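You operate a simulated robot arm through the tools that you are given. There is no shell and no other tool.

You are at the controls of a simulated robot arm. One attempt, no reset.

## Task
Dose caster 1's green and yellow oilers by the chart.
Fine: the caster stays locked off; the chart gives each oiler its oil and its pushes; stand both cans back on the ledge. Set down upright: what you pick out.

It is judged by the outcome, as a careful person would: the job done as asked, and still so three seconds after it is handed in. It fails if anything else is knocked over, pushed out of place, dropped, spilled or broken.

## Robot
A 7-joint arm with a two-finger gripper, fixed in place. Base frame: the origin is on the floor under the middle of its stand, x ahead of it, y to its left, z up. Readings come in mm, rad, newtons and seconds.
With the tool pointing down near the work surface it reaches from about 260 to 780 mm from the base axis. Its first joint turns from -2.897 to 2.897 rad. Payload 2.45 kg.
The tool frame sits at the grasp point between the pads (the TCP): z along the fingers, y along the line on which they close. The tips reach 27 mm beyond it. The gripper opens to 80 mm; its body begins 54 mm behind the TCP.
Orientation is that of the tool frame in the base frame, as [roll, pitch, yaw] about the fixed x, y, z axes, in that order (R = Rz(yaw) Ry(pitch) Rx(roll)). With the fingers straight down and closing along the base's y, the tool's x points along the base's -x, its y along +y and its z along -z.

## Interface
- The arm moves only by the tool apply_moves. Its argument "commands" is a list that holds one entry, the list of rows, each a list of 7 numbers: the shift along the tool's x, y, z in mm, then the turn, a rotation vector about the tool's x, y, z in degrees, then the gripper command, from -1 (shut) to 1 (fully open), values between in proportion. In form: [[[tx, ty, tz, ax, ay, az, claw], ...]]. A call has 1 to 20 rows; each row is the pose to reach, as a shift and turn from the pose commanded when the call began, along the tool's axes at that moment. Rows are played at 5 a second. More than 50 mm and 0.15 rad between two rows, or a gripper value outside its range, and nothing of the call is played. Where a pose cannot be reached the arm comes as near as it can. A force on the tool above 40 N (or 10 N above the force at the start of the call, whichever is more), or a blocked arm, ends the call early, and 0.2 s more pass. Each finger travels about 153 mm/s and halts on what it meets, pressing with about 35 N; the grip force reading is that of the motor and also rises with nothing between the fingers. The clock runs only during rows and for 0.2 s after the last one: add rows that repeat a pose to give the fingers time. The reply holds the time, the measured pose of the TCP, the force on the tool along the base axes, the opening and the grip force, in the units named above and with some noise, with the torque about the TCP (base axes, N m) and any sound that the robot's microphone picked up.
- Cameras (640 x 400 px; columns grow to the right, rows downward): "scene" is fixed at [49.7, -500.8, 1549.5]; the picture's right is [0.06, -1.00, 0.00], its down [-0.95, -0.06, -0.31] and it looks along [0.31, 0.02, -0.95] (base axes); focal length 354 px, centre (320, 200). "wrist" rides on the gripper at [63, 12, -79] in the tool frame; the picture's right is [-0.19, 0.98, 0.00], its down [-0.72, -0.14, -0.68] and it looks along [-0.67, -0.13, 0.73] (tool axes); focal length 226 px, centre (320, 200). There is no depth. A picture from a camera that has moved, and an enlarged one, comes with that camera's place and axes in the base frame and with its lens.
- camera(camera): a new picture of that camera. It takes no simulated time.
- move_column(by): moves the trunk up (or, below 0, down) by that many mm; the arm rides with it, the base frame stays. It gives what a move gives, with no picture.
- enlarge(camera, box): a new picture of the part [left, top, right, bottom] of that camera's present view, enlarged. It takes no simulated time.
- job_done(): hands the job in; it is judged then, once.

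Places have to be worked out from the pictures, the camera data and where the tool is seen. Open the gripper and draw the arm clear of the work before you hand the job in, unless the task says otherwise.

The tools are called as name(argument=value, ...) on one line, values as JSON. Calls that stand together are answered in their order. apply_moves: Moves the arm, as the interface text tells. Its arguments: {"type":"object","properties":{"commands":{"type":"array"}},"required":["commands"]} The other tools are called the same way: move_column (by) moves the trunk up or down; camera (camera) takes a picture; enlarge (camera, box) takes an enlarged picture of a part of a camera's view; job_done () hands the job in.

At the start:

```text
time: 0.0
position: [229.6, -323.5, 1184.5]
tool_rot: [3.141, -0.001, 3.141]
contact_force: [-0.5, 0.3, -0.8]
ft_torque: [0.02, 0.01, -0.03]
opening: 80.0
grasp_force: 0.1
trunk travel left (down, up): [-300.0, 240.0]
```

scene: 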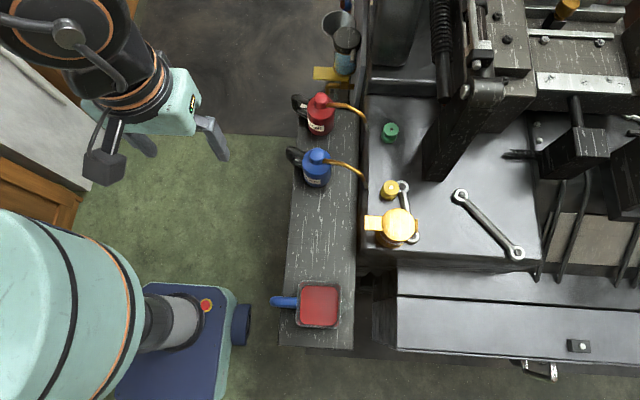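
wrist: 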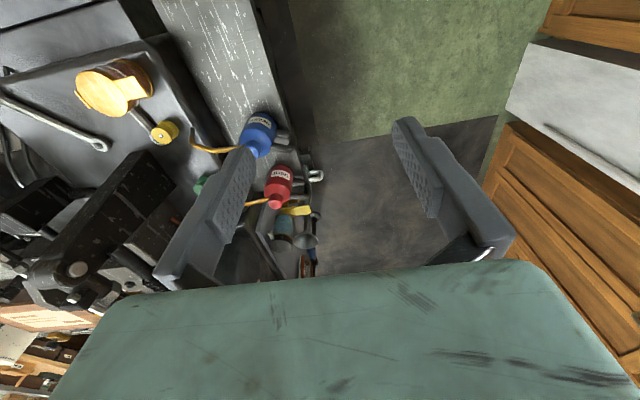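

I begin by looking more closely at the scene: the cans on the ledge, the oilers on the caster, and any chart.

enlarge(camera="scene", box=[260, 60, 440, 270])

enlarge(camera="scene", box=[420, 0, 640, 140])

enlarge(camera="scene", box=[420, 130, 640, 280])

enlarge(camera="wrist", box=[0, 0, 340, 220])

enlarge(camera="wrist", box=[0, 180, 200, 400])

```text
1.90 times, centred on (350, 165) of scene
camera zoom: at [49.7, -500.8, 1549.5], right [0.06, -1.0, 0.0], down [-0.95, -0.06, -0.31], along [0.31, 0.02, -0.95], focal length 675 px, centre (263, 267)
```

zoom: 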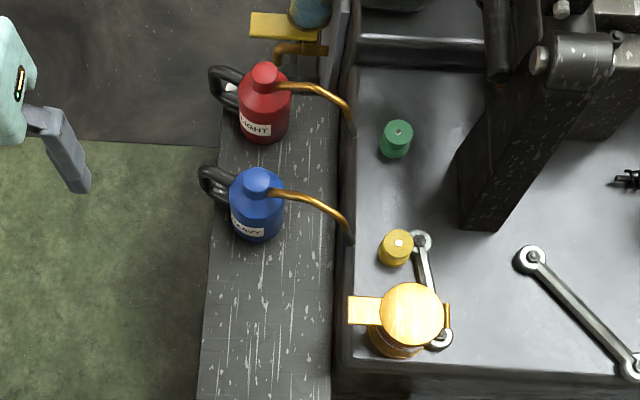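

```text
2.86 times, centred on (530, 70) of scene
camera zoom: at [49.7, -500.8, 1549.5], right [0.06, -1.0, 0.0], down [-0.95, -0.06, -0.31], along [0.31, 0.02, -0.95], focal length 1012 px, centre (-280, 571)
```

zoom: 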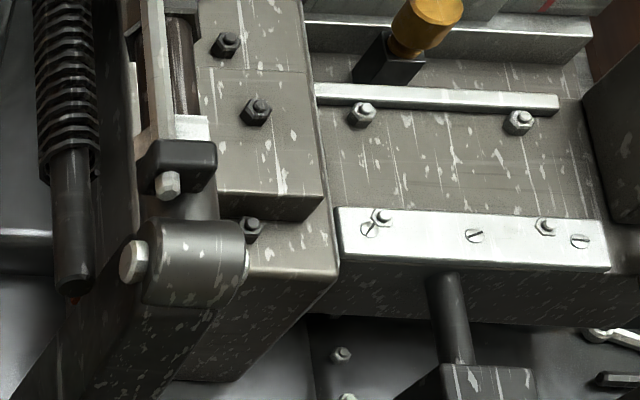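

```text
2.67 times, centred on (530, 205) of scene
camera zoom: at [49.7, -500.8, 1549.5], right [0.06, -1.0, 0.0], down [-0.95, -0.06, -0.31], along [0.31, 0.02, -0.95], focal length 944 px, centre (-240, 187)
```

zoom: 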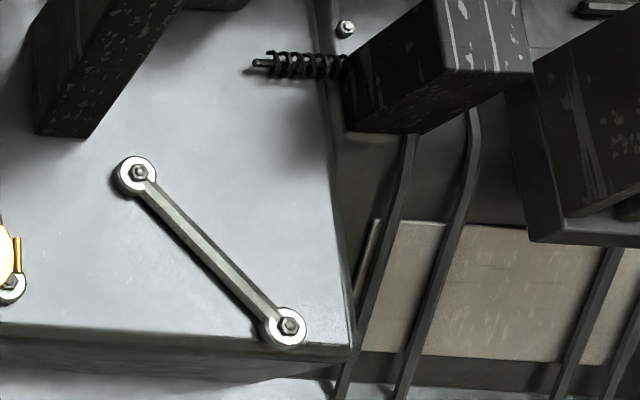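

```text
1.82 times, centred on (170, 110) of wrist
camera zoom: at [166.9, -311.6, 1262.6], right [0.19, 0.98, 0.0], down [0.72, -0.14, 0.68], along [0.67, -0.13, -0.73], focal length 411 px, centre (593, 364)
```

zoom: 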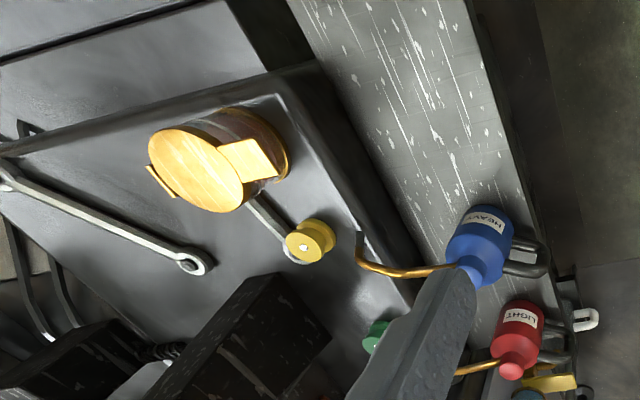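

```text
1.82 times, centred on (100, 290) of wrist
camera zoom: at [166.9, -311.6, 1262.6], right [0.19, 0.98, 0.0], down [0.72, -0.14, 0.68], along [0.67, -0.13, -0.73], focal length 411 px, centre (720, 36)
```

zoom: 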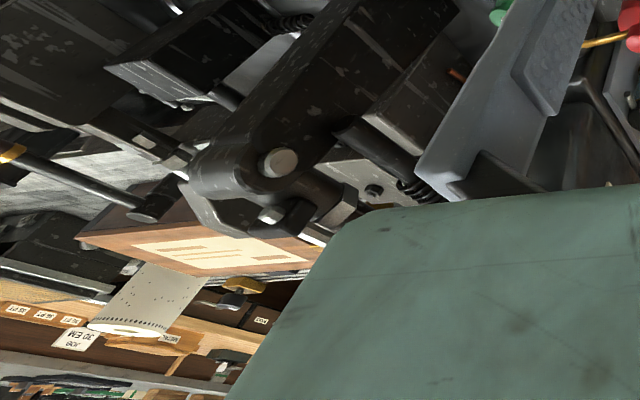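

The two cans are LIGHT (red) and HEAVY (blue); the small green and yellow oilers sit on the caster bed. I don't see the chart yet, so I tilt the wrist camera up to search for it.

apply_moves(commands=[[[0, 0, 0, 0, -8, 0, 1], [0, 0, 0, 0, -16, 0, 1], [0, 0, 0, 0, -24, 0, 1], [0, 0, 0, 0, -32, 0, 1], [0, 0, 0, 0, -40, 0, 1], [0, 0, 0, 0, -48, 0, 1]]])

camera(camera="wrist")

camera(camera="scene")

```text
time: 1.4
position: [231.3, -323.8, 1184.2]
tool_rot: [-3.139, 0.84, 3.14]
contact_force: [-0.4, -0.3, -0.1]
ft_torque: [0.02, 0.01, -0.01]
opening: 79.8
grasp_force: 0.1
trunk travel left (down, up): [-300.0, 240.0]
```

```text
taken
camera wrist: at [128.6, -311.8, 1189.2], right [0.13, 0.98, 0.14], down [-0.03, -0.14, 0.99], along [0.99, -0.13, 0.01], focal length 226 px, centre (320, 200)
```

wrist: 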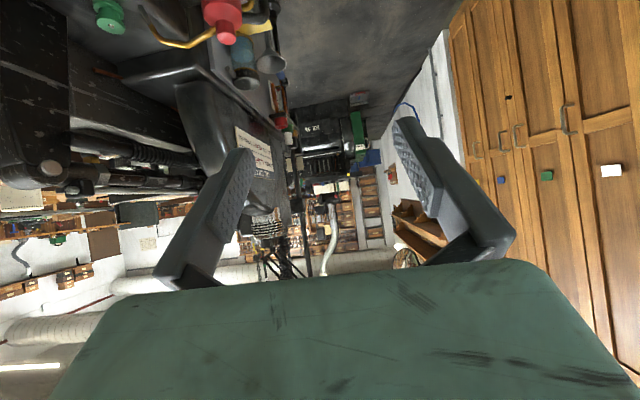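

```text
taken
```

scene: 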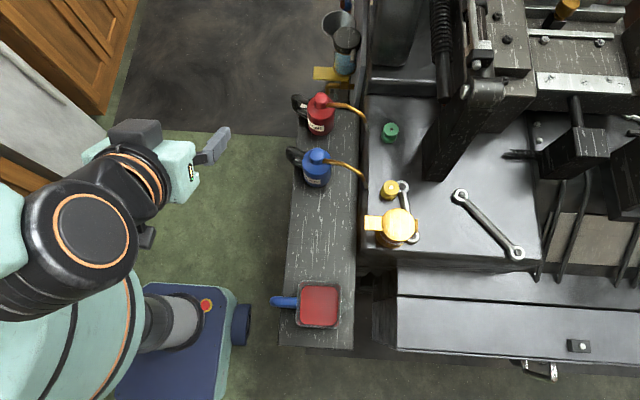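

There's a card on the front of the next machine part and another one near it; I enlarge those.

enlarge(camera="wrist", box=[220, 110, 300, 190])

enlarge(camera="wrist", box=[280, 80, 400, 200])

enlarge(camera="wrist", box=[0, 160, 200, 300])

enlarge(camera="wrist", box=[440, 60, 640, 220])

```text
5.00 times, centred on (260, 150) of wrist
camera zoom: at [128.6, -311.8, 1189.2], right [0.13, 0.98, 0.14], down [-0.03, -0.14, 0.99], along [0.99, -0.13, 0.01], focal length 1130 px, centre (620, 450)
```

zoom: 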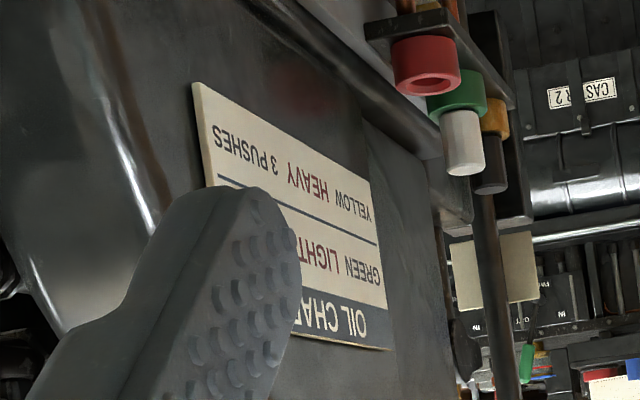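

```text
3.33 times, centred on (340, 140) of wrist
camera zoom: at [128.6, -311.8, 1189.2], right [0.13, 0.98, 0.14], down [-0.03, -0.14, 0.99], along [0.99, -0.13, 0.01], focal length 754 px, centre (253, 400)
```

zoom: 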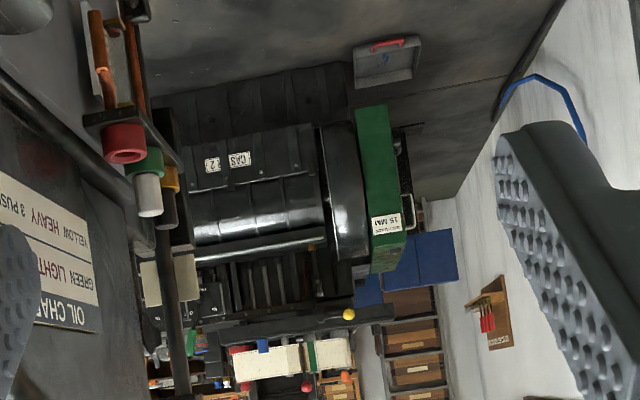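

```text
2.86 times, centred on (100, 230) of wrist
camera zoom: at [128.6, -311.8, 1189.2], right [0.13, 0.98, 0.14], down [-0.03, -0.14, 0.99], along [0.99, -0.13, 0.01], focal length 646 px, centre (949, 114)
```

zoom: 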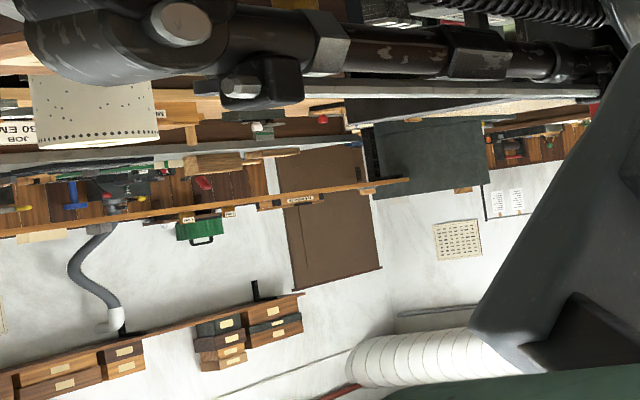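

```text
2.50 times, centred on (540, 140) of wrist
camera zoom: at [128.6, -311.8, 1189.2], right [0.13, 0.98, 0.14], down [-0.03, -0.14, 0.99], along [0.99, -0.13, 0.01], focal length 565 px, centre (-230, 350)
```

zoom: 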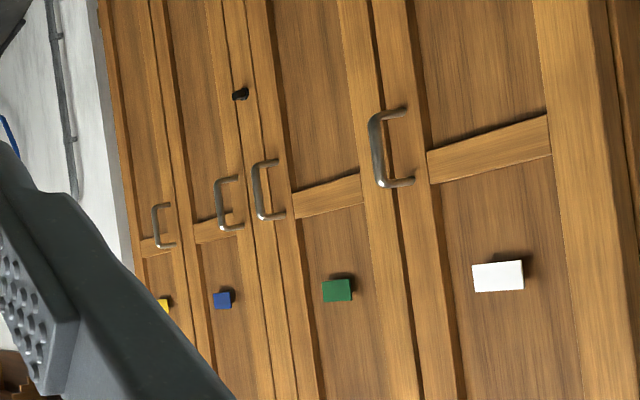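

The oil chart is on the caster: yellow takes HEAVY, 3 pushes; green takes LIGHT, but the count is hidden by the finger. I yaw the wrist so it falls between the fingers.

apply_moves(commands=[[[0, 0, 0, 5.5, 0, 5, 1], [0, 0, 0, 11, 0, 10, 1], [0, 0, 0, 14, 0, 12.5, 1]]])

camera(camera="wrist")

enlarge(camera="wrist", box=[280, 90, 400, 190])

```text
time: 2.2
position: [233.9, -339.0, 1185.8]
tool_rot: [3.141, 0.836, 2.813]
contact_force: [-0.5, 0.5, 0.1]
ft_torque: [0.04, -0.01, 0.0]
opening: 80.2
grasp_force: 0.1
out of reach, approached as far as the arm can: row 2, 3
trunk travel left (down, up): [-300.0, 240.0]
```

```text
taken
camera wrist: at [141.3, -294.2, 1192.0], right [0.44, 0.89, 0.14], down [-0.07, -0.13, 0.99], along [0.9, -0.44, 0.01], focal length 226 px, centre (320, 200)
```

wrist: 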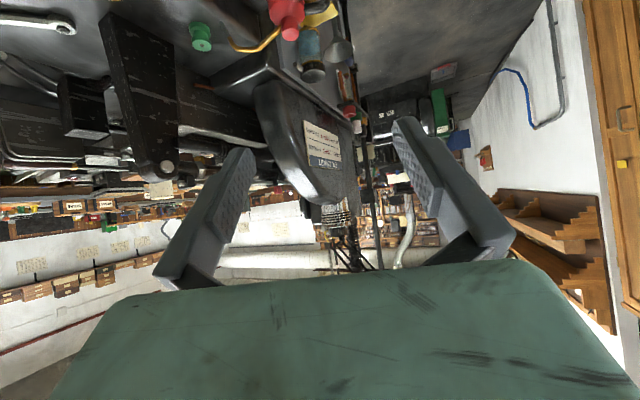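

```text
4.00 times, centred on (340, 140) of wrist
camera zoom: at [141.3, -294.2, 1192.0], right [0.44, 0.89, 0.14], down [-0.07, -0.13, 0.99], along [0.9, -0.44, 0.01], focal length 904 px, centre (240, 440)
```

zoom: 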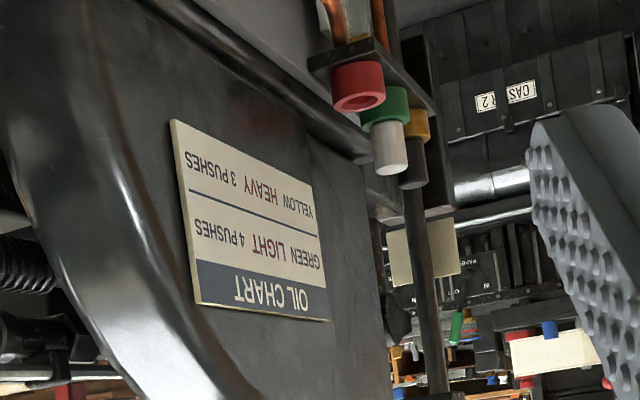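

The chart reads GREEN LIGHT 4 PUSHES, YELLOW HEAVY 3 PUSHES. Now I bring the tool back to vertical and then turn it to view the cans and oilers from nearby.

apply_moves(commands=[[[0, 0, 0, 0, 8, 0, 1], [0, 0, 0, 0, 16, 0, 1], [0, 0, 0, 0, 24, 0, 1], [0, 0, 0, 0, 32, 0, 1], [0, 0, 0, 0, 40, 0, 1], [0, 0, 0, 0, 48, 0, 1]]])

```text
time: 3.6
position: [235.2, -338.6, 1187.6]
tool_rot: [-3.138, 0.0, 2.814]
contact_force: [0.5, 0.2, 0.1]
ft_torque: [-0.01, 0.02, -0.03]
opening: 79.9
grasp_force: 0.0
trunk travel left (down, up): [-300.0, 240.0]
```

The tool is vertical again. I now yaw it so the camera looks toward -y and bring it down and over to about (340, -340, 1020).

apply_moves(commands=[[[-11, 3.6, 18.5, 0, 0, 7.9, 1], [-22, 7.2, 37, 0, 0, 15.8, 1], [-33, 10.8, 55.5, 0, 0, 23.7, 1], [-44, 14.4, 74, 0, 0, 31.6, 1], [-55, 18, 92.5, 0, 0, 39.5, 1], [-66, 21.6, 111, 0, 0, 47.4, 1], [-77, 25.2, 129.5, 0, 0, 55.3, 1], [-88, 28.8, 148, 0, 0, 63.2, 1], [-99, 32.4, 166.5, 0, 0, 71.1, 1]]])

camera(camera="wrist")

camera(camera="scene")

```text
time: 5.6
position: [339.8, -340.6, 1019.0]
tool_rot: [3.141, 0.002, 1.572]
contact_force: [0.3, 0.2, 0.2]
ft_torque: [0.0, 0.05, -0.01]
opening: 80.0
grasp_force: 0.0
trunk travel left (down, up): [-300.0, 240.0]
```

```text
taken
camera wrist: at [351.3, -277.2, 1097.8], right [0.98, -0.19, 0.0], down [-0.14, -0.72, 0.68], along [-0.13, -0.67, -0.73], focal length 226 px, centre (320, 200)
```

wrist: 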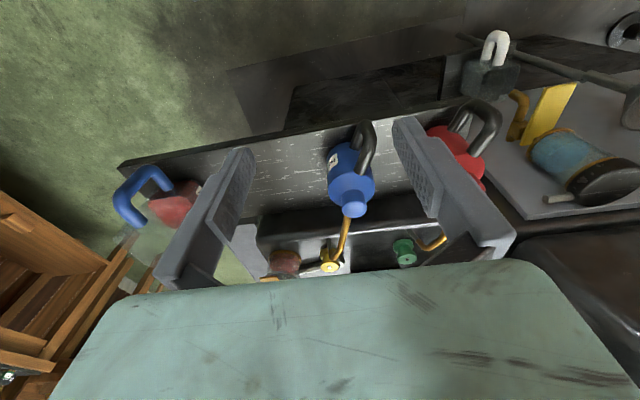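

```text
taken
```

scene: 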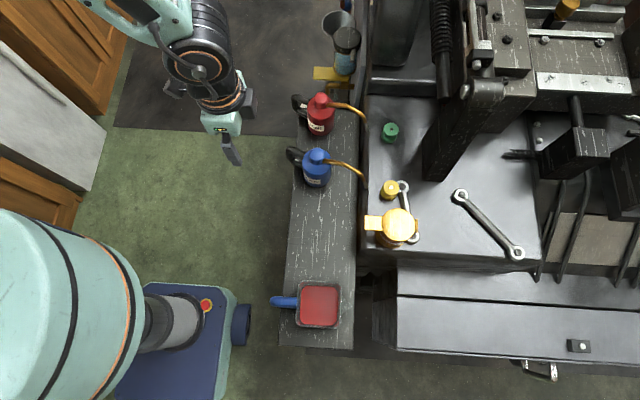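

The view shows the cans' handles and spouts, plus a padlock (lock-off) further along. I enlarge the can area and the oilers.

enlarge(camera="wrist", box=[240, 100, 460, 280])

enlarge(camera="wrist", box=[420, 20, 640, 220])

enlarge(camera="scene", box=[280, 80, 380, 200])

enlarge(camera="scene", box=[350, 110, 440, 250])

```text
2.22 times, centred on (350, 190) of wrist
camera zoom: at [351.3, -277.2, 1097.8], right [0.98, -0.19, 0.0], down [-0.14, -0.72, 0.68], along [-0.13, -0.67, -0.73], focal length 502 px, centre (253, 222)
```

zoom: 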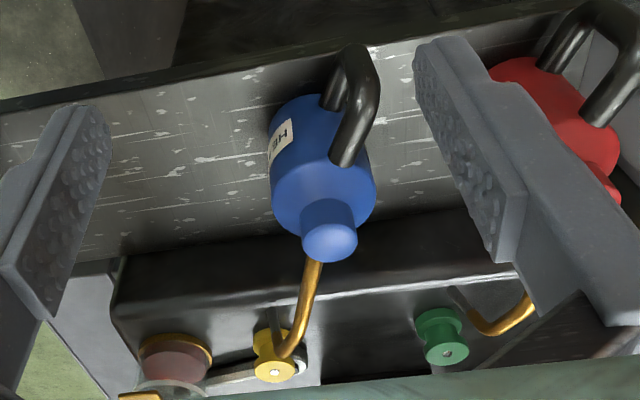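

```text
2.00 times, centred on (530, 120) of wrist
camera zoom: at [351.3, -277.2, 1097.8], right [0.98, -0.19, 0.0], down [-0.14, -0.72, 0.68], along [-0.13, -0.67, -0.73], focal length 452 px, centre (-100, 360)
```

zoom: 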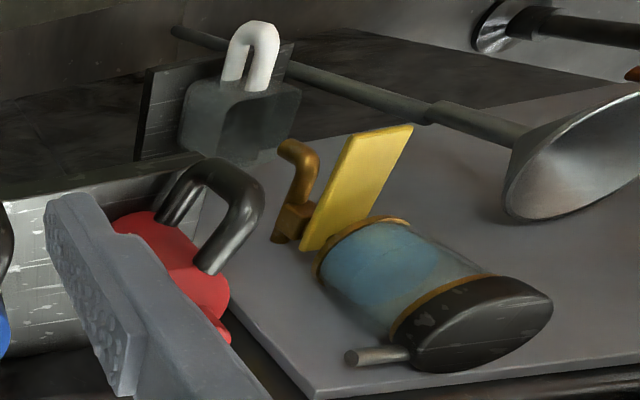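

```text
3.33 times, centred on (330, 140) of scene
camera zoom: at [49.7, -500.8, 1549.5], right [0.06, -1.0, 0.0], down [-0.95, -0.06, -0.31], along [0.31, 0.02, -0.95], focal length 1180 px, centre (287, 400)
```

zoom: 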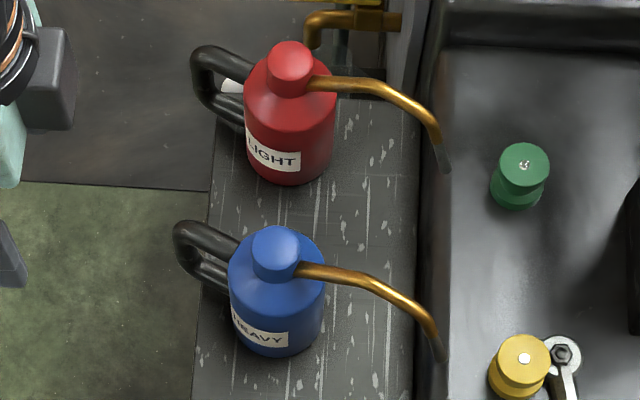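

```text
2.86 times, centred on (395, 180) of scene
camera zoom: at [49.7, -500.8, 1549.5], right [0.06, -1.0, 0.0], down [-0.95, -0.06, -0.31], along [0.31, 0.02, -0.95], focal length 1012 px, centre (106, 257)
```

zoom: 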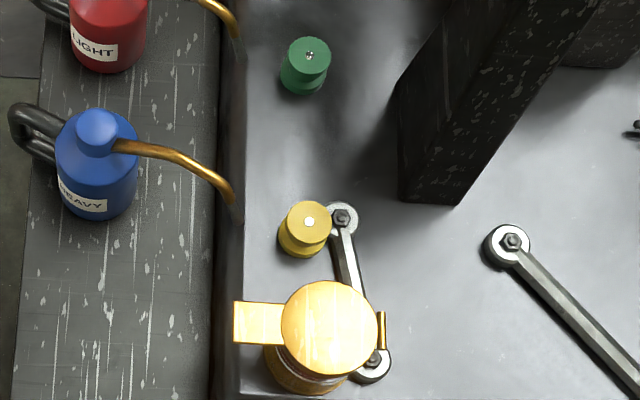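

Triangulating: blue cap top ≈ (355, -475, 907), yellow oiler ball ≈ (299, -626, 891), green ball ≈ (430, -627, 888), red can ≈ (484, -475). I'll shift along +x to inspect the red can and what stands beside it.

apply_moves(commands=[[[0, 35, 0, 0, 0, 0, 1], [0, 70, 0, 0, 0, 0, 1], [0, 105, 0, 0, 0, 0, 1], [0, 135, 0, 0, 0, 0, 1], [0, 135, 0, 0, 0, 0, 1]]])

camera(camera="wrist")

enlarge(camera="wrist", box=[230, 100, 410, 280])

enlarge(camera="scene", box=[290, 0, 390, 140])

```text
time: 6.8
position: [475.0, -340.8, 1019.1]
tool_rot: [-3.14, 0.001, 1.573]
contact_force: [-0.5, -0.2, -0.2]
ft_torque: [0.0, -0.01, 0.03]
opening: 80.2
grasp_force: 0.0
trunk travel left (down, up): [-300.0, 240.0]
```

```text
taken
camera wrist: at [486.8, -276.8, 1098.6], right [0.98, -0.19, 0.0], down [-0.14, -0.72, 0.68], along [-0.13, -0.67, -0.73], focal length 226 px, centre (320, 200)
```

wrist: 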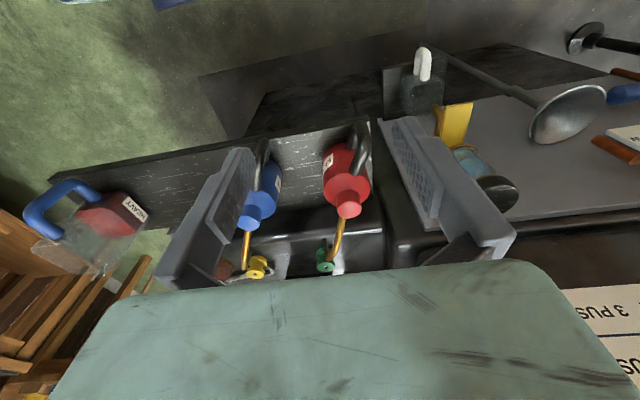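

```text
2.22 times, centred on (320, 190) of wrist
camera zoom: at [486.8, -276.8, 1098.6], right [0.98, -0.19, 0.0], down [-0.14, -0.72, 0.68], along [-0.13, -0.67, -0.73], focal length 502 px, centre (320, 222)
```

zoom: 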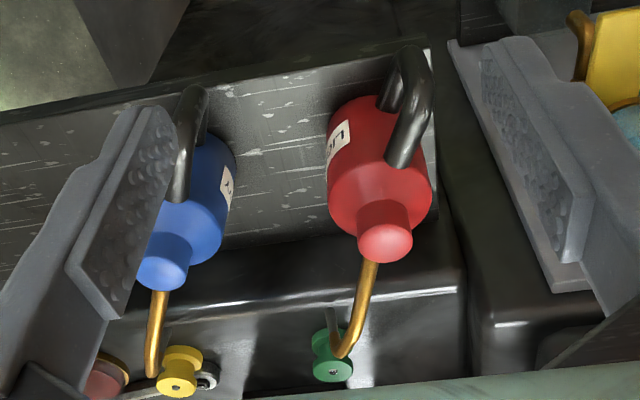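

```text
2.86 times, centred on (340, 70) of scene
camera zoom: at [49.7, -500.8, 1549.5], right [0.06, -1.0, 0.0], down [-0.95, -0.06, -0.31], along [0.31, 0.02, -0.95], focal length 1012 px, centre (263, 571)
```

zoom: 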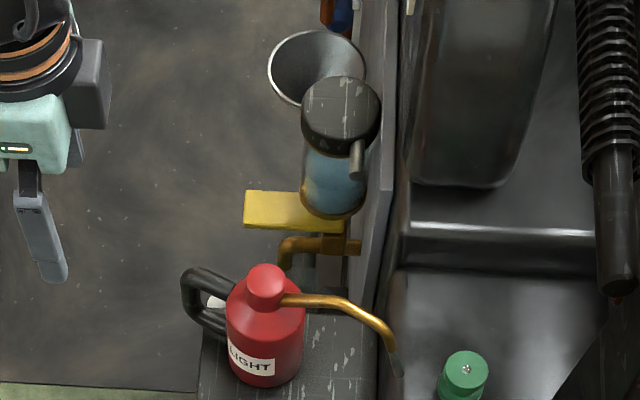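

The red can stands clear of the valve hardware (which is lower and farther on). I want to check the red, blue-handled object with a label on the far end of the ledge, and the padlock.

enlarge(camera="wrist", box=[0, 150, 180, 300])

enlarge(camera="scene", box=[250, 260, 370, 360])

enlarge(camera="wrist", box=[360, 30, 640, 300])

```text
2.67 times, centred on (90, 225) of wrist
camera zoom: at [486.8, -276.8, 1098.6], right [0.98, -0.19, 0.0], down [-0.14, -0.72, 0.68], along [-0.13, -0.67, -0.73], focal length 603 px, centre (933, 133)
```

zoom: 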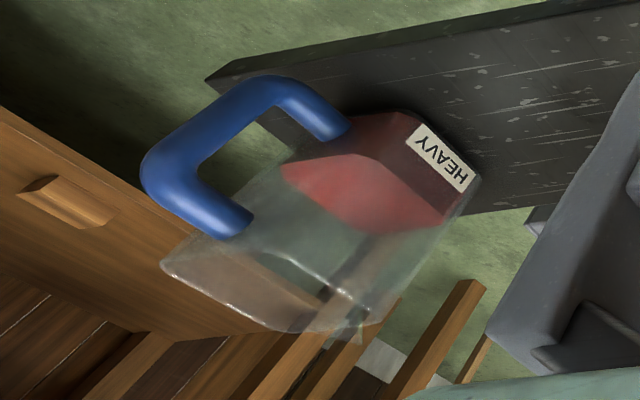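

```text
4.00 times, centred on (310, 310) of scene
camera zoom: at [49.7, -500.8, 1549.5], right [0.06, -1.0, 0.0], down [-0.95, -0.06, -0.31], along [0.31, 0.02, -0.95], focal length 1417 px, centre (360, -240)
```

zoom: 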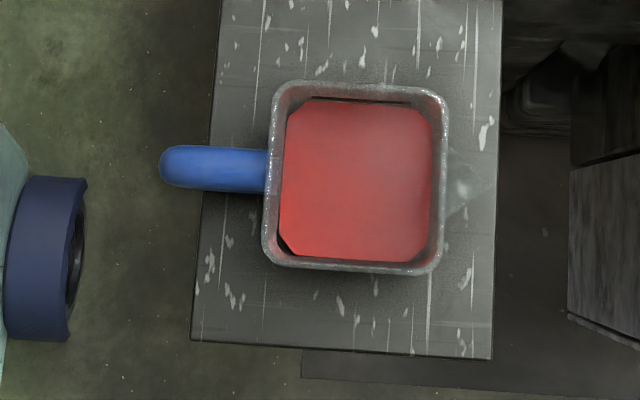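

```text
1.48 times, centred on (500, 165) of wrist
camera zoom: at [486.8, -276.8, 1098.6], right [0.98, -0.19, 0.0], down [-0.14, -0.72, 0.68], along [-0.13, -0.67, -0.73], focal length 335 px, centre (53, 252)
```

zoom: 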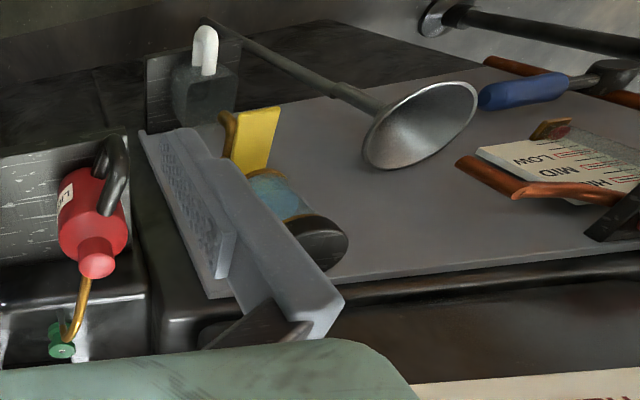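

The jug on the ledge is a HEAVY refill supply, not one of the cans. I look at the other card at the right edge to make sure it isn't relevant.

enlarge(camera="wrist", box=[550, 100, 640, 190])

enlarge(camera="wrist", box=[380, 40, 450, 120])

```text
4.44 times, centred on (595, 145) of wrist
camera zoom: at [486.8, -276.8, 1098.6], right [0.98, -0.19, 0.0], down [-0.14, -0.72, 0.68], along [-0.13, -0.67, -0.73], focal length 1005 px, centre (-902, 444)
```

zoom: 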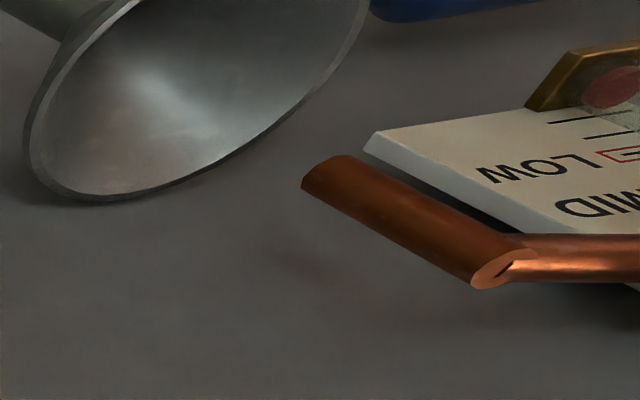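

```text
5.00 times, centred on (415, 80) of wrist
camera zoom: at [486.8, -276.8, 1098.6], right [0.98, -0.19, 0.0], down [-0.14, -0.72, 0.68], along [-0.13, -0.67, -0.73], focal length 1130 px, centre (-155, 800)
```

zoom: 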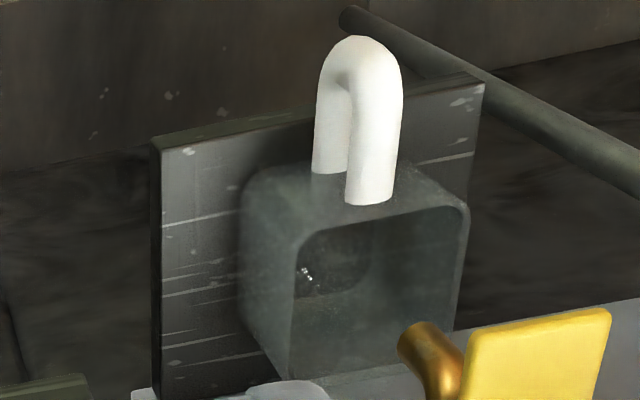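

Nothing else is relevant there. Now I move above the blue can at about (355, -475) with yaw ≈ 68° so the fingers close across the spout–handle line.

apply_moves(commands=[[[-27, -24, 10, 0, 0, 4.4, 1], [-54, -48, 20, 0, 0, 8.8, 1], [-80, -72, 30, 0, 0, 13.2, 1], [-107, -96, 40, 0, 0, 17.6, 1], [-134, -120, 49, 0, 0, 22, 1], [-134, -120, 49, 0, 0, 22, 1]]])

camera(camera="wrist")

enlarge(camera="scene", box=[260, 90, 420, 230])

```text
time: 8.2
position: [353.1, -475.7, 971.1]
tool_rot: [3.142, 0.001, 1.19]
contact_force: [0.5, -0.1, 0.4]
ft_torque: [-0.03, 0.01, 0.01]
opening: 80.0
grasp_force: 0.0
trunk travel left (down, up): [-300.0, 240.0]
```

```text
taken
camera wrist: at [386.9, -421.5, 1050.2], right [0.84, -0.54, 0.0], down [-0.4, -0.61, 0.68], along [-0.37, -0.57, -0.73], focal length 226 px, centre (320, 200)
```

wrist: 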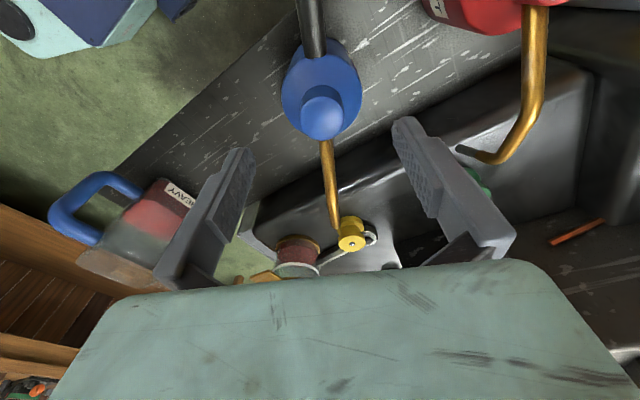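

```text
2.86 times, centred on (340, 160) of scene
camera zoom: at [49.7, -500.8, 1549.5], right [0.06, -1.0, 0.0], down [-0.95, -0.06, -0.31], along [0.31, 0.02, -0.95], focal length 1012 px, centre (263, 314)
```

zoom: 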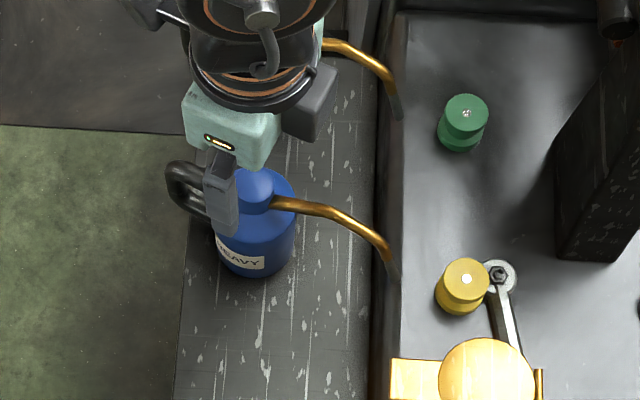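

The can lies centred between the fingers to within a few mm. I enlarge to measure the cap centre and spout line more exactly.

enlarge(camera="wrist", box=[250, 30, 410, 130])

enlarge(camera="wrist", box=[260, 130, 420, 270])

```text
4.00 times, centred on (330, 80) of wrist
camera zoom: at [386.9, -421.5, 1050.2], right [0.84, -0.54, 0.0], down [-0.4, -0.61, 0.68], along [-0.37, -0.57, -0.73], focal length 904 px, centre (280, 680)
```

zoom: 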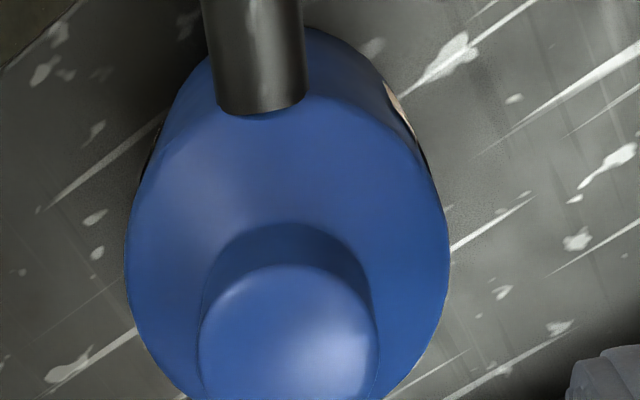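

```text
2.86 times, centred on (340, 200) of wrist
camera zoom: at [386.9, -421.5, 1050.2], right [0.84, -0.54, 0.0], down [-0.4, -0.61, 0.68], along [-0.37, -0.57, -0.73], focal length 646 px, centre (263, 200)
```

zoom: 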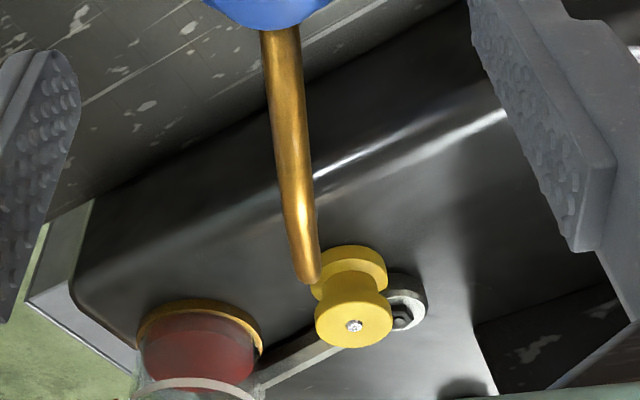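

Cap centre is at tool offset about (+2.3, +1.8), body about 58 mm wide, spout nearly along tool -x. I descend straddling the body to TCP z ≈ 866, gripper still open.

apply_moves(commands=[[[2.3, 1.8, 15, 0, 0, 0, 1], [2.3, 1.8, 35, 0, 0, 0, 1], [2.3, 1.8, 55, 0, 0, 0, 1], [2.3, 1.8, 75, 0, 0, 0, 1], [2.3, 1.8, 90, 0, 0, 0, 1], [2.3, 1.8, 105, 0, 0, 0, 1], [2.3, 1.8, 105, 0, 0, 0, 1]]])

camera(camera="wrist")

enlarge(camera="scene", box=[270, 120, 390, 210])

```text
time: 9.8
position: [356.8, -473.0, 866.5]
tool_rot: [3.141, 0.0, 1.189]
contact_force: [0.2, -0.1, -1.4]
ft_torque: [-0.02, 0.02, 0.01]
opening: 80.1
grasp_force: 0.0
trunk travel left (down, up): [-300.0, 240.0]
```

```text
taken
camera wrist: at [391.1, -419.3, 944.1], right [0.84, -0.54, 0.0], down [-0.4, -0.61, 0.68], along [-0.37, -0.57, -0.73], focal length 226 px, centre (320, 200)
```

wrist: 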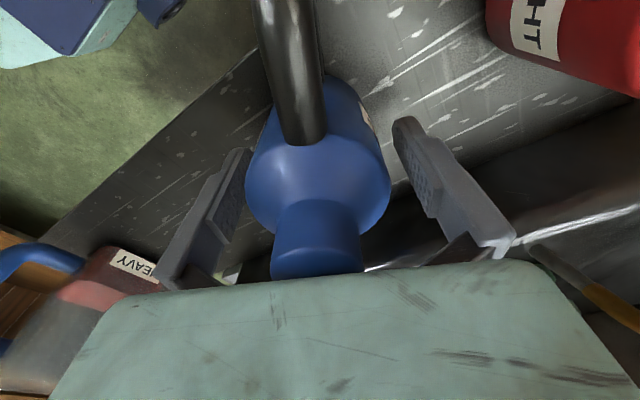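

```text
4.44 times, centred on (330, 165) of scene
camera zoom: at [49.7, -500.8, 1549.5], right [0.06, -1.0, 0.0], down [-0.95, -0.06, -0.31], along [0.31, 0.02, -0.95], focal length 1574 px, centre (276, 356)
```

zoom: 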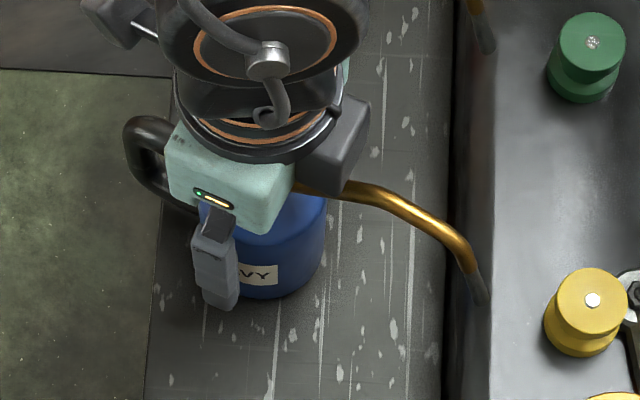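

The fingers straddle the can with nothing touching. I close slowly onto the body.

apply_moves(commands=[[[0, 0, 0, 0, 0, 0, 0.8], [0, 0, 0, 0, 0, 0, 0.65], [0, 0, 0, 0, 0, 0, 0.55], [0, 0, 0, 0, 0, 0, 0.47], [0, 0, 0, 0, 0, 0, 0.4], [0, 0, 0, 0, 0, 0, 0.2], [0, 0, 0, 0, 0, 0, -0.4], [0, 0, 0, 0, 0, 0, -1], [0, 0, 0, 0, 0, 0, -1]]])

camera(camera="wrist")

enlarge(camera="scene", box=[270, 120, 390, 210])

```text
time: 11.8
position: [357.7, -473.7, 865.5]
tool_rot: [3.141, 0.001, 1.19]
contact_force: [-0.8, -0.4, 0.5]
ft_torque: [0.01, 0.02, -0.01]
opening: 60.9
grasp_force: 35.5
trunk travel left (down, up): [-300.0, 240.0]
```

```text
taken
camera wrist: at [391.2, -419.3, 944.2], right [0.84, -0.54, 0.0], down [-0.4, -0.61, 0.68], along [-0.37, -0.57, -0.73], focal length 226 px, centre (320, 200)
```

wrist: 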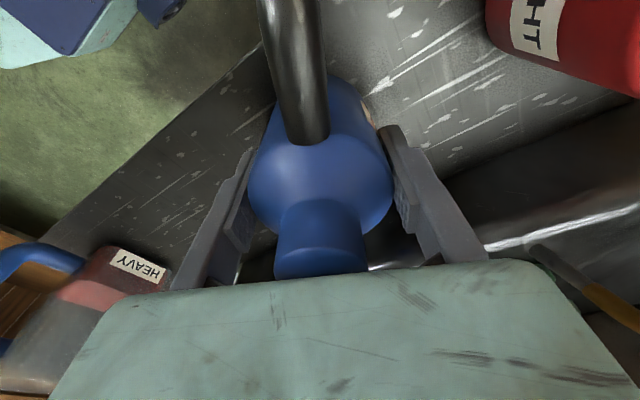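

```text
4.44 times, centred on (330, 165) of scene
camera zoom: at [49.7, -500.8, 1549.5], right [0.06, -1.0, 0.0], down [-0.95, -0.06, -0.31], along [0.31, 0.02, -0.95], focal length 1574 px, centre (276, 356)
```

zoom: 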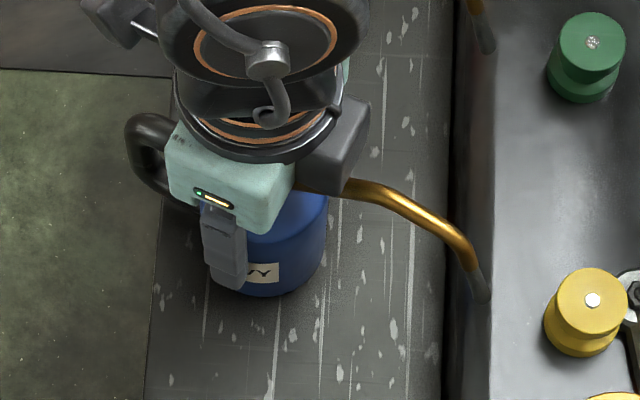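

The can is gripped (opening 60.9 mm, 35 N). By triangulation the spout tip is at about (307, -580, 865.5). I lift 45 mm straight up and check that nothing slips.

apply_moves(commands=[[[0, 0, -4, 0, 0, 0, -1], [0, 0, -12, 0, 0, 0, -1], [0, 0, -22, 0, 0, 0, -1], [0, 0, -34, 0, 0, 0, -1], [0, 0, -45, 0, 0, 0, -1], [0, 0, -45, 0, 0, 0, -1]]])

camera(camera="wrist")

enlarge(camera="scene", box=[270, 120, 430, 220])

```text
time: 13.2
position: [355.6, -472.8, 910.6]
tool_rot: [3.141, 0.003, 1.188]
contact_force: [-0.3, 1.5, -2.7]
ft_torque: [0.0, 0.0, -0.02]
opening: 60.7
grasp_force: 35.1
trunk travel left (down, up): [-300.0, 240.0]
```

```text
taken
camera wrist: at [389.9, -419.0, 989.3], right [0.84, -0.54, 0.0], down [-0.4, -0.61, 0.68], along [-0.37, -0.57, -0.73], focal length 226 px, centre (320, 200)
```

wrist: 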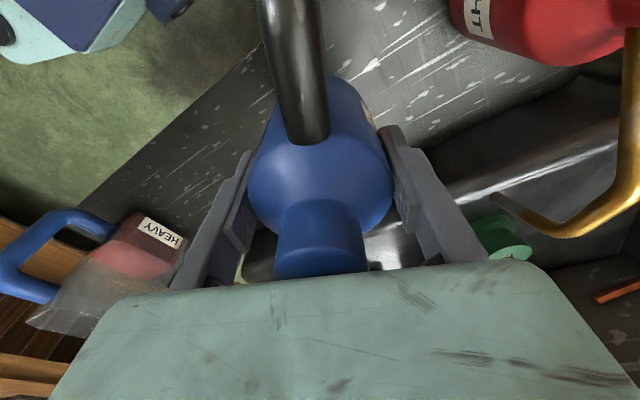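

```text
4.00 times, centred on (350, 170) of scene
camera zoom: at [49.7, -500.8, 1549.5], right [0.06, -1.0, 0.0], down [-0.95, -0.06, -0.31], along [0.31, 0.02, -0.95], focal length 1417 px, centre (200, 320)
```

zoom: 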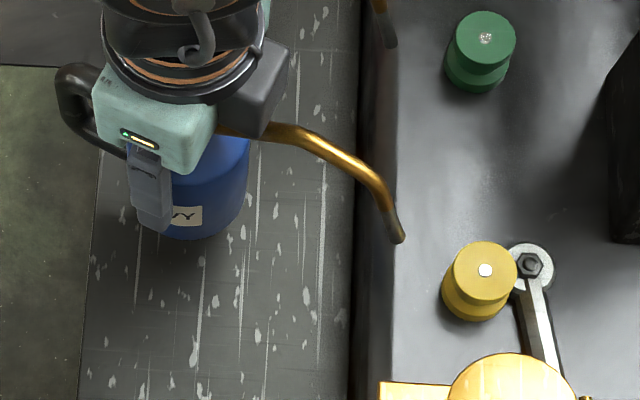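

The can hangs steadily (≈2.7 N). I zoom in on the spout tip and the oilers to measure their pixels precisely.

enlarge(camera="scene", box=[355, 150, 415, 200])

enlarge(camera="scene", box=[355, 110, 415, 160])

```text
8.00 times, centred on (385, 175) of scene
camera zoom: at [49.7, -500.8, 1549.5], right [0.06, -1.0, 0.0], down [-0.95, -0.06, -0.31], along [0.31, 0.02, -0.95], focal length 2833 px, centre (-200, 400)
```

zoom: 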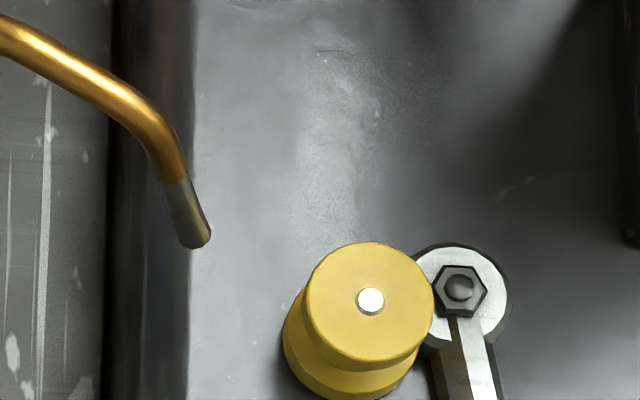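

```text
8.00 times, centred on (385, 135) of scene
camera zoom: at [49.7, -500.8, 1549.5], right [0.06, -1.0, 0.0], down [-0.95, -0.06, -0.31], along [0.31, 0.02, -0.95], focal length 2833 px, centre (-200, 720)
```

zoom: 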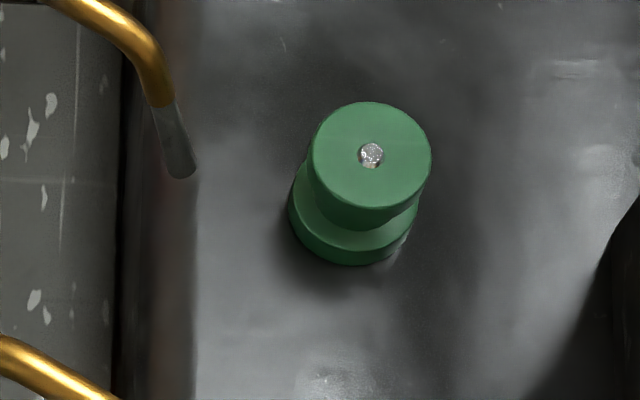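

Tip (≈306, -582, 910) and yellow ball (≈300, -627, 890.5) are measured. I move horizontally so the tip is above the yellow ball, still about 20 mm high; it should then appear near zoom pixel (386, 273).

apply_moves(commands=[[[-9, 2.2, 0, 0, 0, 0, -1], [-20, 5, 0, 0, 0, 0, -1], [-32, 8, 0, 0, 0, 0, -1], [-44.2, 11.1, 0, 0, 0, 0, -1], [-44.2, 11.1, 0, 0, 0, 0, -1]]])

enlarge(camera="scene", box=[355, 150, 415, 200])

enlarge(camera="scene", box=[270, 100, 430, 240])

camera(camera="wrist")

```text
time: 14.4
position: [350.4, -517.6, 911.0]
tool_rot: [3.141, 0.002, 1.19]
contact_force: [0.0, 0.5, -2.6]
ft_torque: [0.02, 0.01, -0.01]
opening: 60.7
grasp_force: 34.6
trunk travel left (down, up): [-300.0, 240.0]
```

```text
8.00 times, centred on (385, 175) of scene
camera zoom: at [49.7, -500.8, 1549.5], right [0.06, -1.0, 0.0], down [-0.95, -0.06, -0.31], along [0.31, 0.02, -0.95], focal length 2833 px, centre (-200, 400)
```

zoom: 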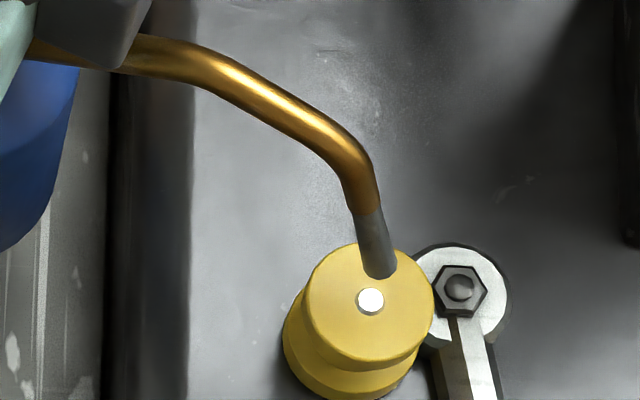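

```text
2.86 times, centred on (350, 170) of scene
camera zoom: at [49.7, -500.8, 1549.5], right [0.06, -1.0, 0.0], down [-0.95, -0.06, -0.31], along [0.31, 0.02, -0.95], focal length 1012 px, centre (234, 286)
```

zoom: 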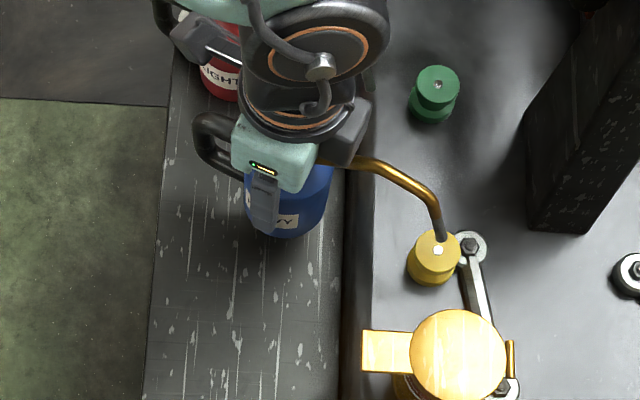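

```text
taken
camera wrist: at [384.9, -463.5, 989.7], right [0.84, -0.54, 0.0], down [-0.4, -0.61, 0.68], along [-0.37, -0.57, -0.73], focal length 226 px, centre (320, 200)
```

wrist: 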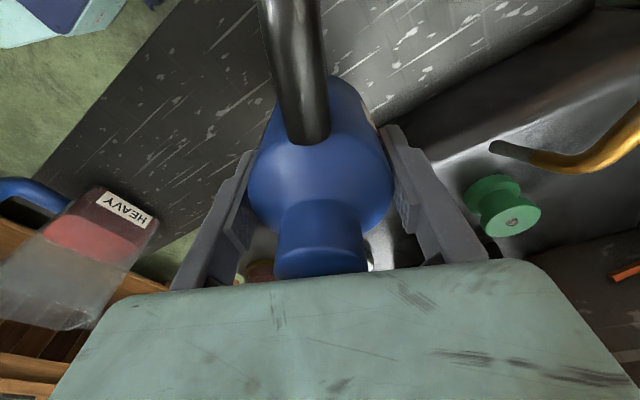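

The tip hangs above the yellow ball; it needs about 1.5 mm in -x and 1.2 mm in -y. I apply that and come down 12 mm, staying above the ball.

apply_moves(commands=[[[-1.7, -0.9, 3, 0, 0, 0, -1], [-1.7, -0.9, 8, 0, 0, 0, -1], [-1.7, -0.9, 12, 0, 0, 0, -1], [-1.7, -0.9, 12, 0, 0, 0, -1]]])

enlarge(camera="scene", box=[370, 165, 410, 195])

```text
time: 15.4
position: [348.2, -519.2, 898.4]
tool_rot: [3.141, 0.003, 1.189]
contact_force: [0.2, -0.6, -2.0]
ft_torque: [0.02, 0.03, 0.0]
opening: 60.9
grasp_force: 35.0
trunk travel left (down, up): [-300.0, 240.0]
```

```text
13.33 times, centred on (390, 180) of scene
camera zoom: at [49.7, -500.8, 1549.5], right [0.06, -1.0, 0.0], down [-0.95, -0.06, -0.31], along [0.31, 0.02, -0.95], focal length 4722 px, centre (-613, 467)
```

zoom: 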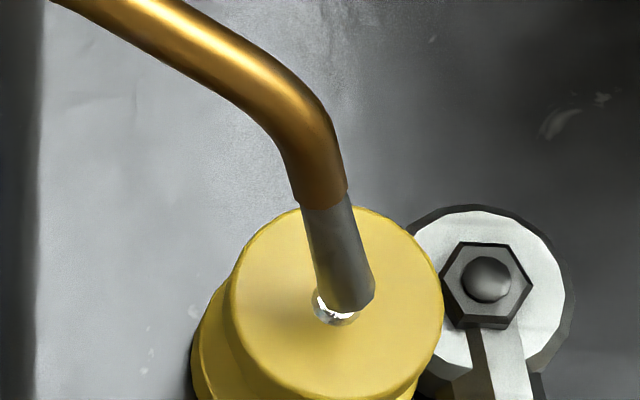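

The tip is about 8 mm above the ball and nearly aligned; a 1 mm correction in +x centres it. I lower 5 mm and re-check.

apply_moves(commands=[[[0.4, 0.9, 2, 0, 0, 0, -1], [0.4, 0.9, 4, 0, 0, 0, -1], [0.4, 0.9, 5, 0, 0, 0, -1], [0.4, 0.9, 5, 0, 0, 0, -1]]])

enlarge(camera="scene", box=[370, 165, 410, 195])

```text
time: 16.4
position: [349.4, -519.6, 892.5]
tool_rot: [-3.141, 0.001, 1.189]
contact_force: [0.6, -0.3, -1.8]
ft_torque: [0.0, -0.03, -0.02]
opening: 60.8
grasp_force: 35.4
trunk travel left (down, up): [-300.0, 240.0]
```

```text
13.33 times, centred on (390, 180) of scene
camera zoom: at [49.7, -500.8, 1549.5], right [0.06, -1.0, 0.0], down [-0.95, -0.06, -0.31], along [0.31, 0.02, -0.95], focal length 4722 px, centre (-613, 467)
```

zoom: 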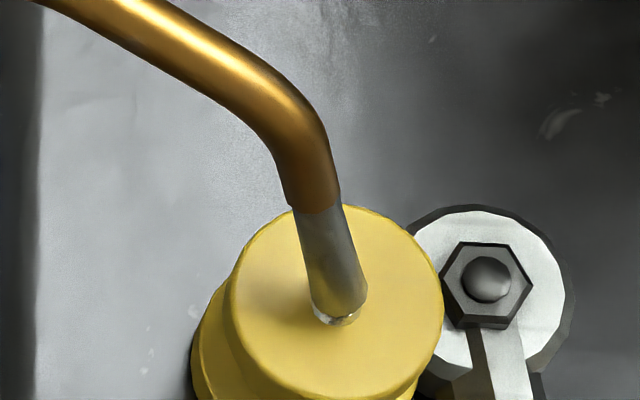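

Alignment now matches the prediction for about 3 mm above the ball. I descend in small steps and read the force and sound.

apply_moves(commands=[[[0, 0, 1, 0, 0, 0, -1], [0, 0, 2, 0, 0, 0, -1], [0, 0, 2, 0, 0, 0, -1]]])

```text
time: 17.2
position: [349.4, -518.9, 891.9]
tool_rot: [3.141, 0.003, 1.189]
contact_force: [0.5, 0.6, -1.8]
ft_torque: [0.0, -0.03, 0.02]
opening: 60.7
grasp_force: 35.1
trunk travel left (down, up): [-300.0, 240.0]
```

No contact yet (about -2 N, just the can's weight). I go down another 2 mm.

apply_moves(commands=[[[0, 0, 1, 0, 0, 0, -1], [0, 0, 2, 0, 0, 0, -1], [0, 0, 2, 0, 0, 0, -1]]])

enlarge(camera="scene", box=[370, 165, 410, 195])

```text
time: 18.0
position: [349.0, -517.8, 890.7]
tool_rot: [3.14, 0.002, 1.188]
contact_force: [-0.8, -0.1, -3.0]
ft_torque: [0.01, 0.03, -0.01]
opening: 60.5
grasp_force: 34.9
trunk travel left (down, up): [-300.0, 240.0]
```

```text
13.33 times, centred on (390, 180) of scene
camera zoom: at [49.7, -500.8, 1549.5], right [0.06, -1.0, 0.0], down [-0.95, -0.06, -0.31], along [0.31, 0.02, -0.95], focal length 4722 px, centre (-613, 467)
```

zoom: 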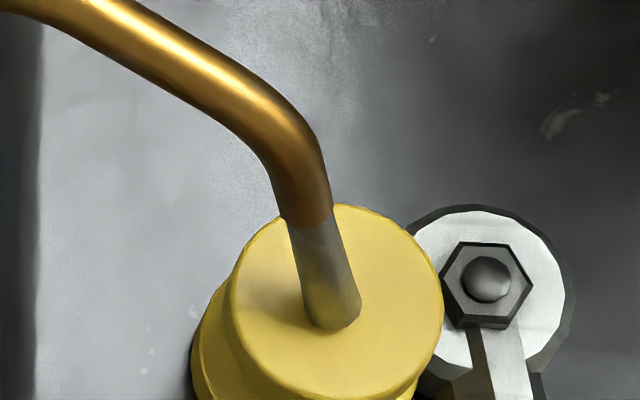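

Still no contact force; the tip fully covers the ball in the view. I continue down 1.5 mm.

apply_moves(commands=[[[0.3, 0.2, 0.8, 0, 0, 0, -1], [0.3, 0.2, 1.5, 0, 0, 0, -1], [0.3, 0.2, 1.5, 0, 0, 0, -1]]])

```text
time: 18.8
position: [350.2, -519.8, 888.7]
tool_rot: [-3.141, 0.003, 1.189]
contact_force: [0.0, -0.1, -1.2]
ft_torque: [-0.04, 0.02, -0.01]
opening: 60.7
grasp_force: 34.8
trunk travel left (down, up): [-300.0, 240.0]
```

apply_moves(commands=[[[0, 0, 0.8, 0, 0, 0, -1], [0, 0, 1.5, 0, 0, 0, -1], [0, 0, 1.5, 0, 0, 0, -1]]])

enlarge(camera="scene", box=[370, 165, 410, 195])

```text
time: 19.6
position: [349.4, -519.7, 887.9]
tool_rot: [3.141, 0.001, 1.19]
contact_force: [0.2, -0.9, -0.4]
ft_torque: [-0.05, 0.05, 0.04]
opening: 60.6
grasp_force: 35.6
trunk travel left (down, up): [-300.0, 240.0]
```

```text
13.33 times, centred on (390, 180) of scene
camera zoom: at [49.7, -500.8, 1549.5], right [0.06, -1.0, 0.0], down [-0.95, -0.06, -0.31], along [0.31, 0.02, -0.95], focal length 4722 px, centre (-613, 467)
```

zoom: 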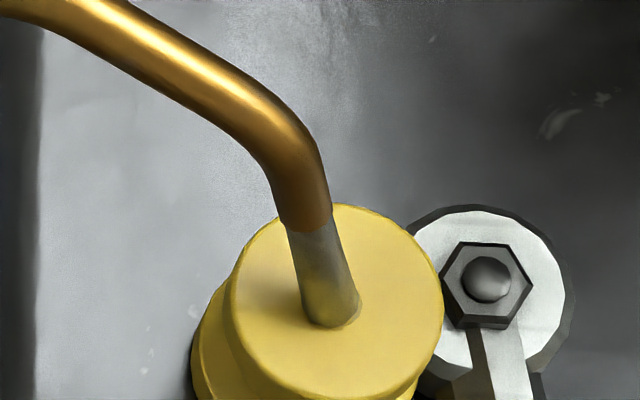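

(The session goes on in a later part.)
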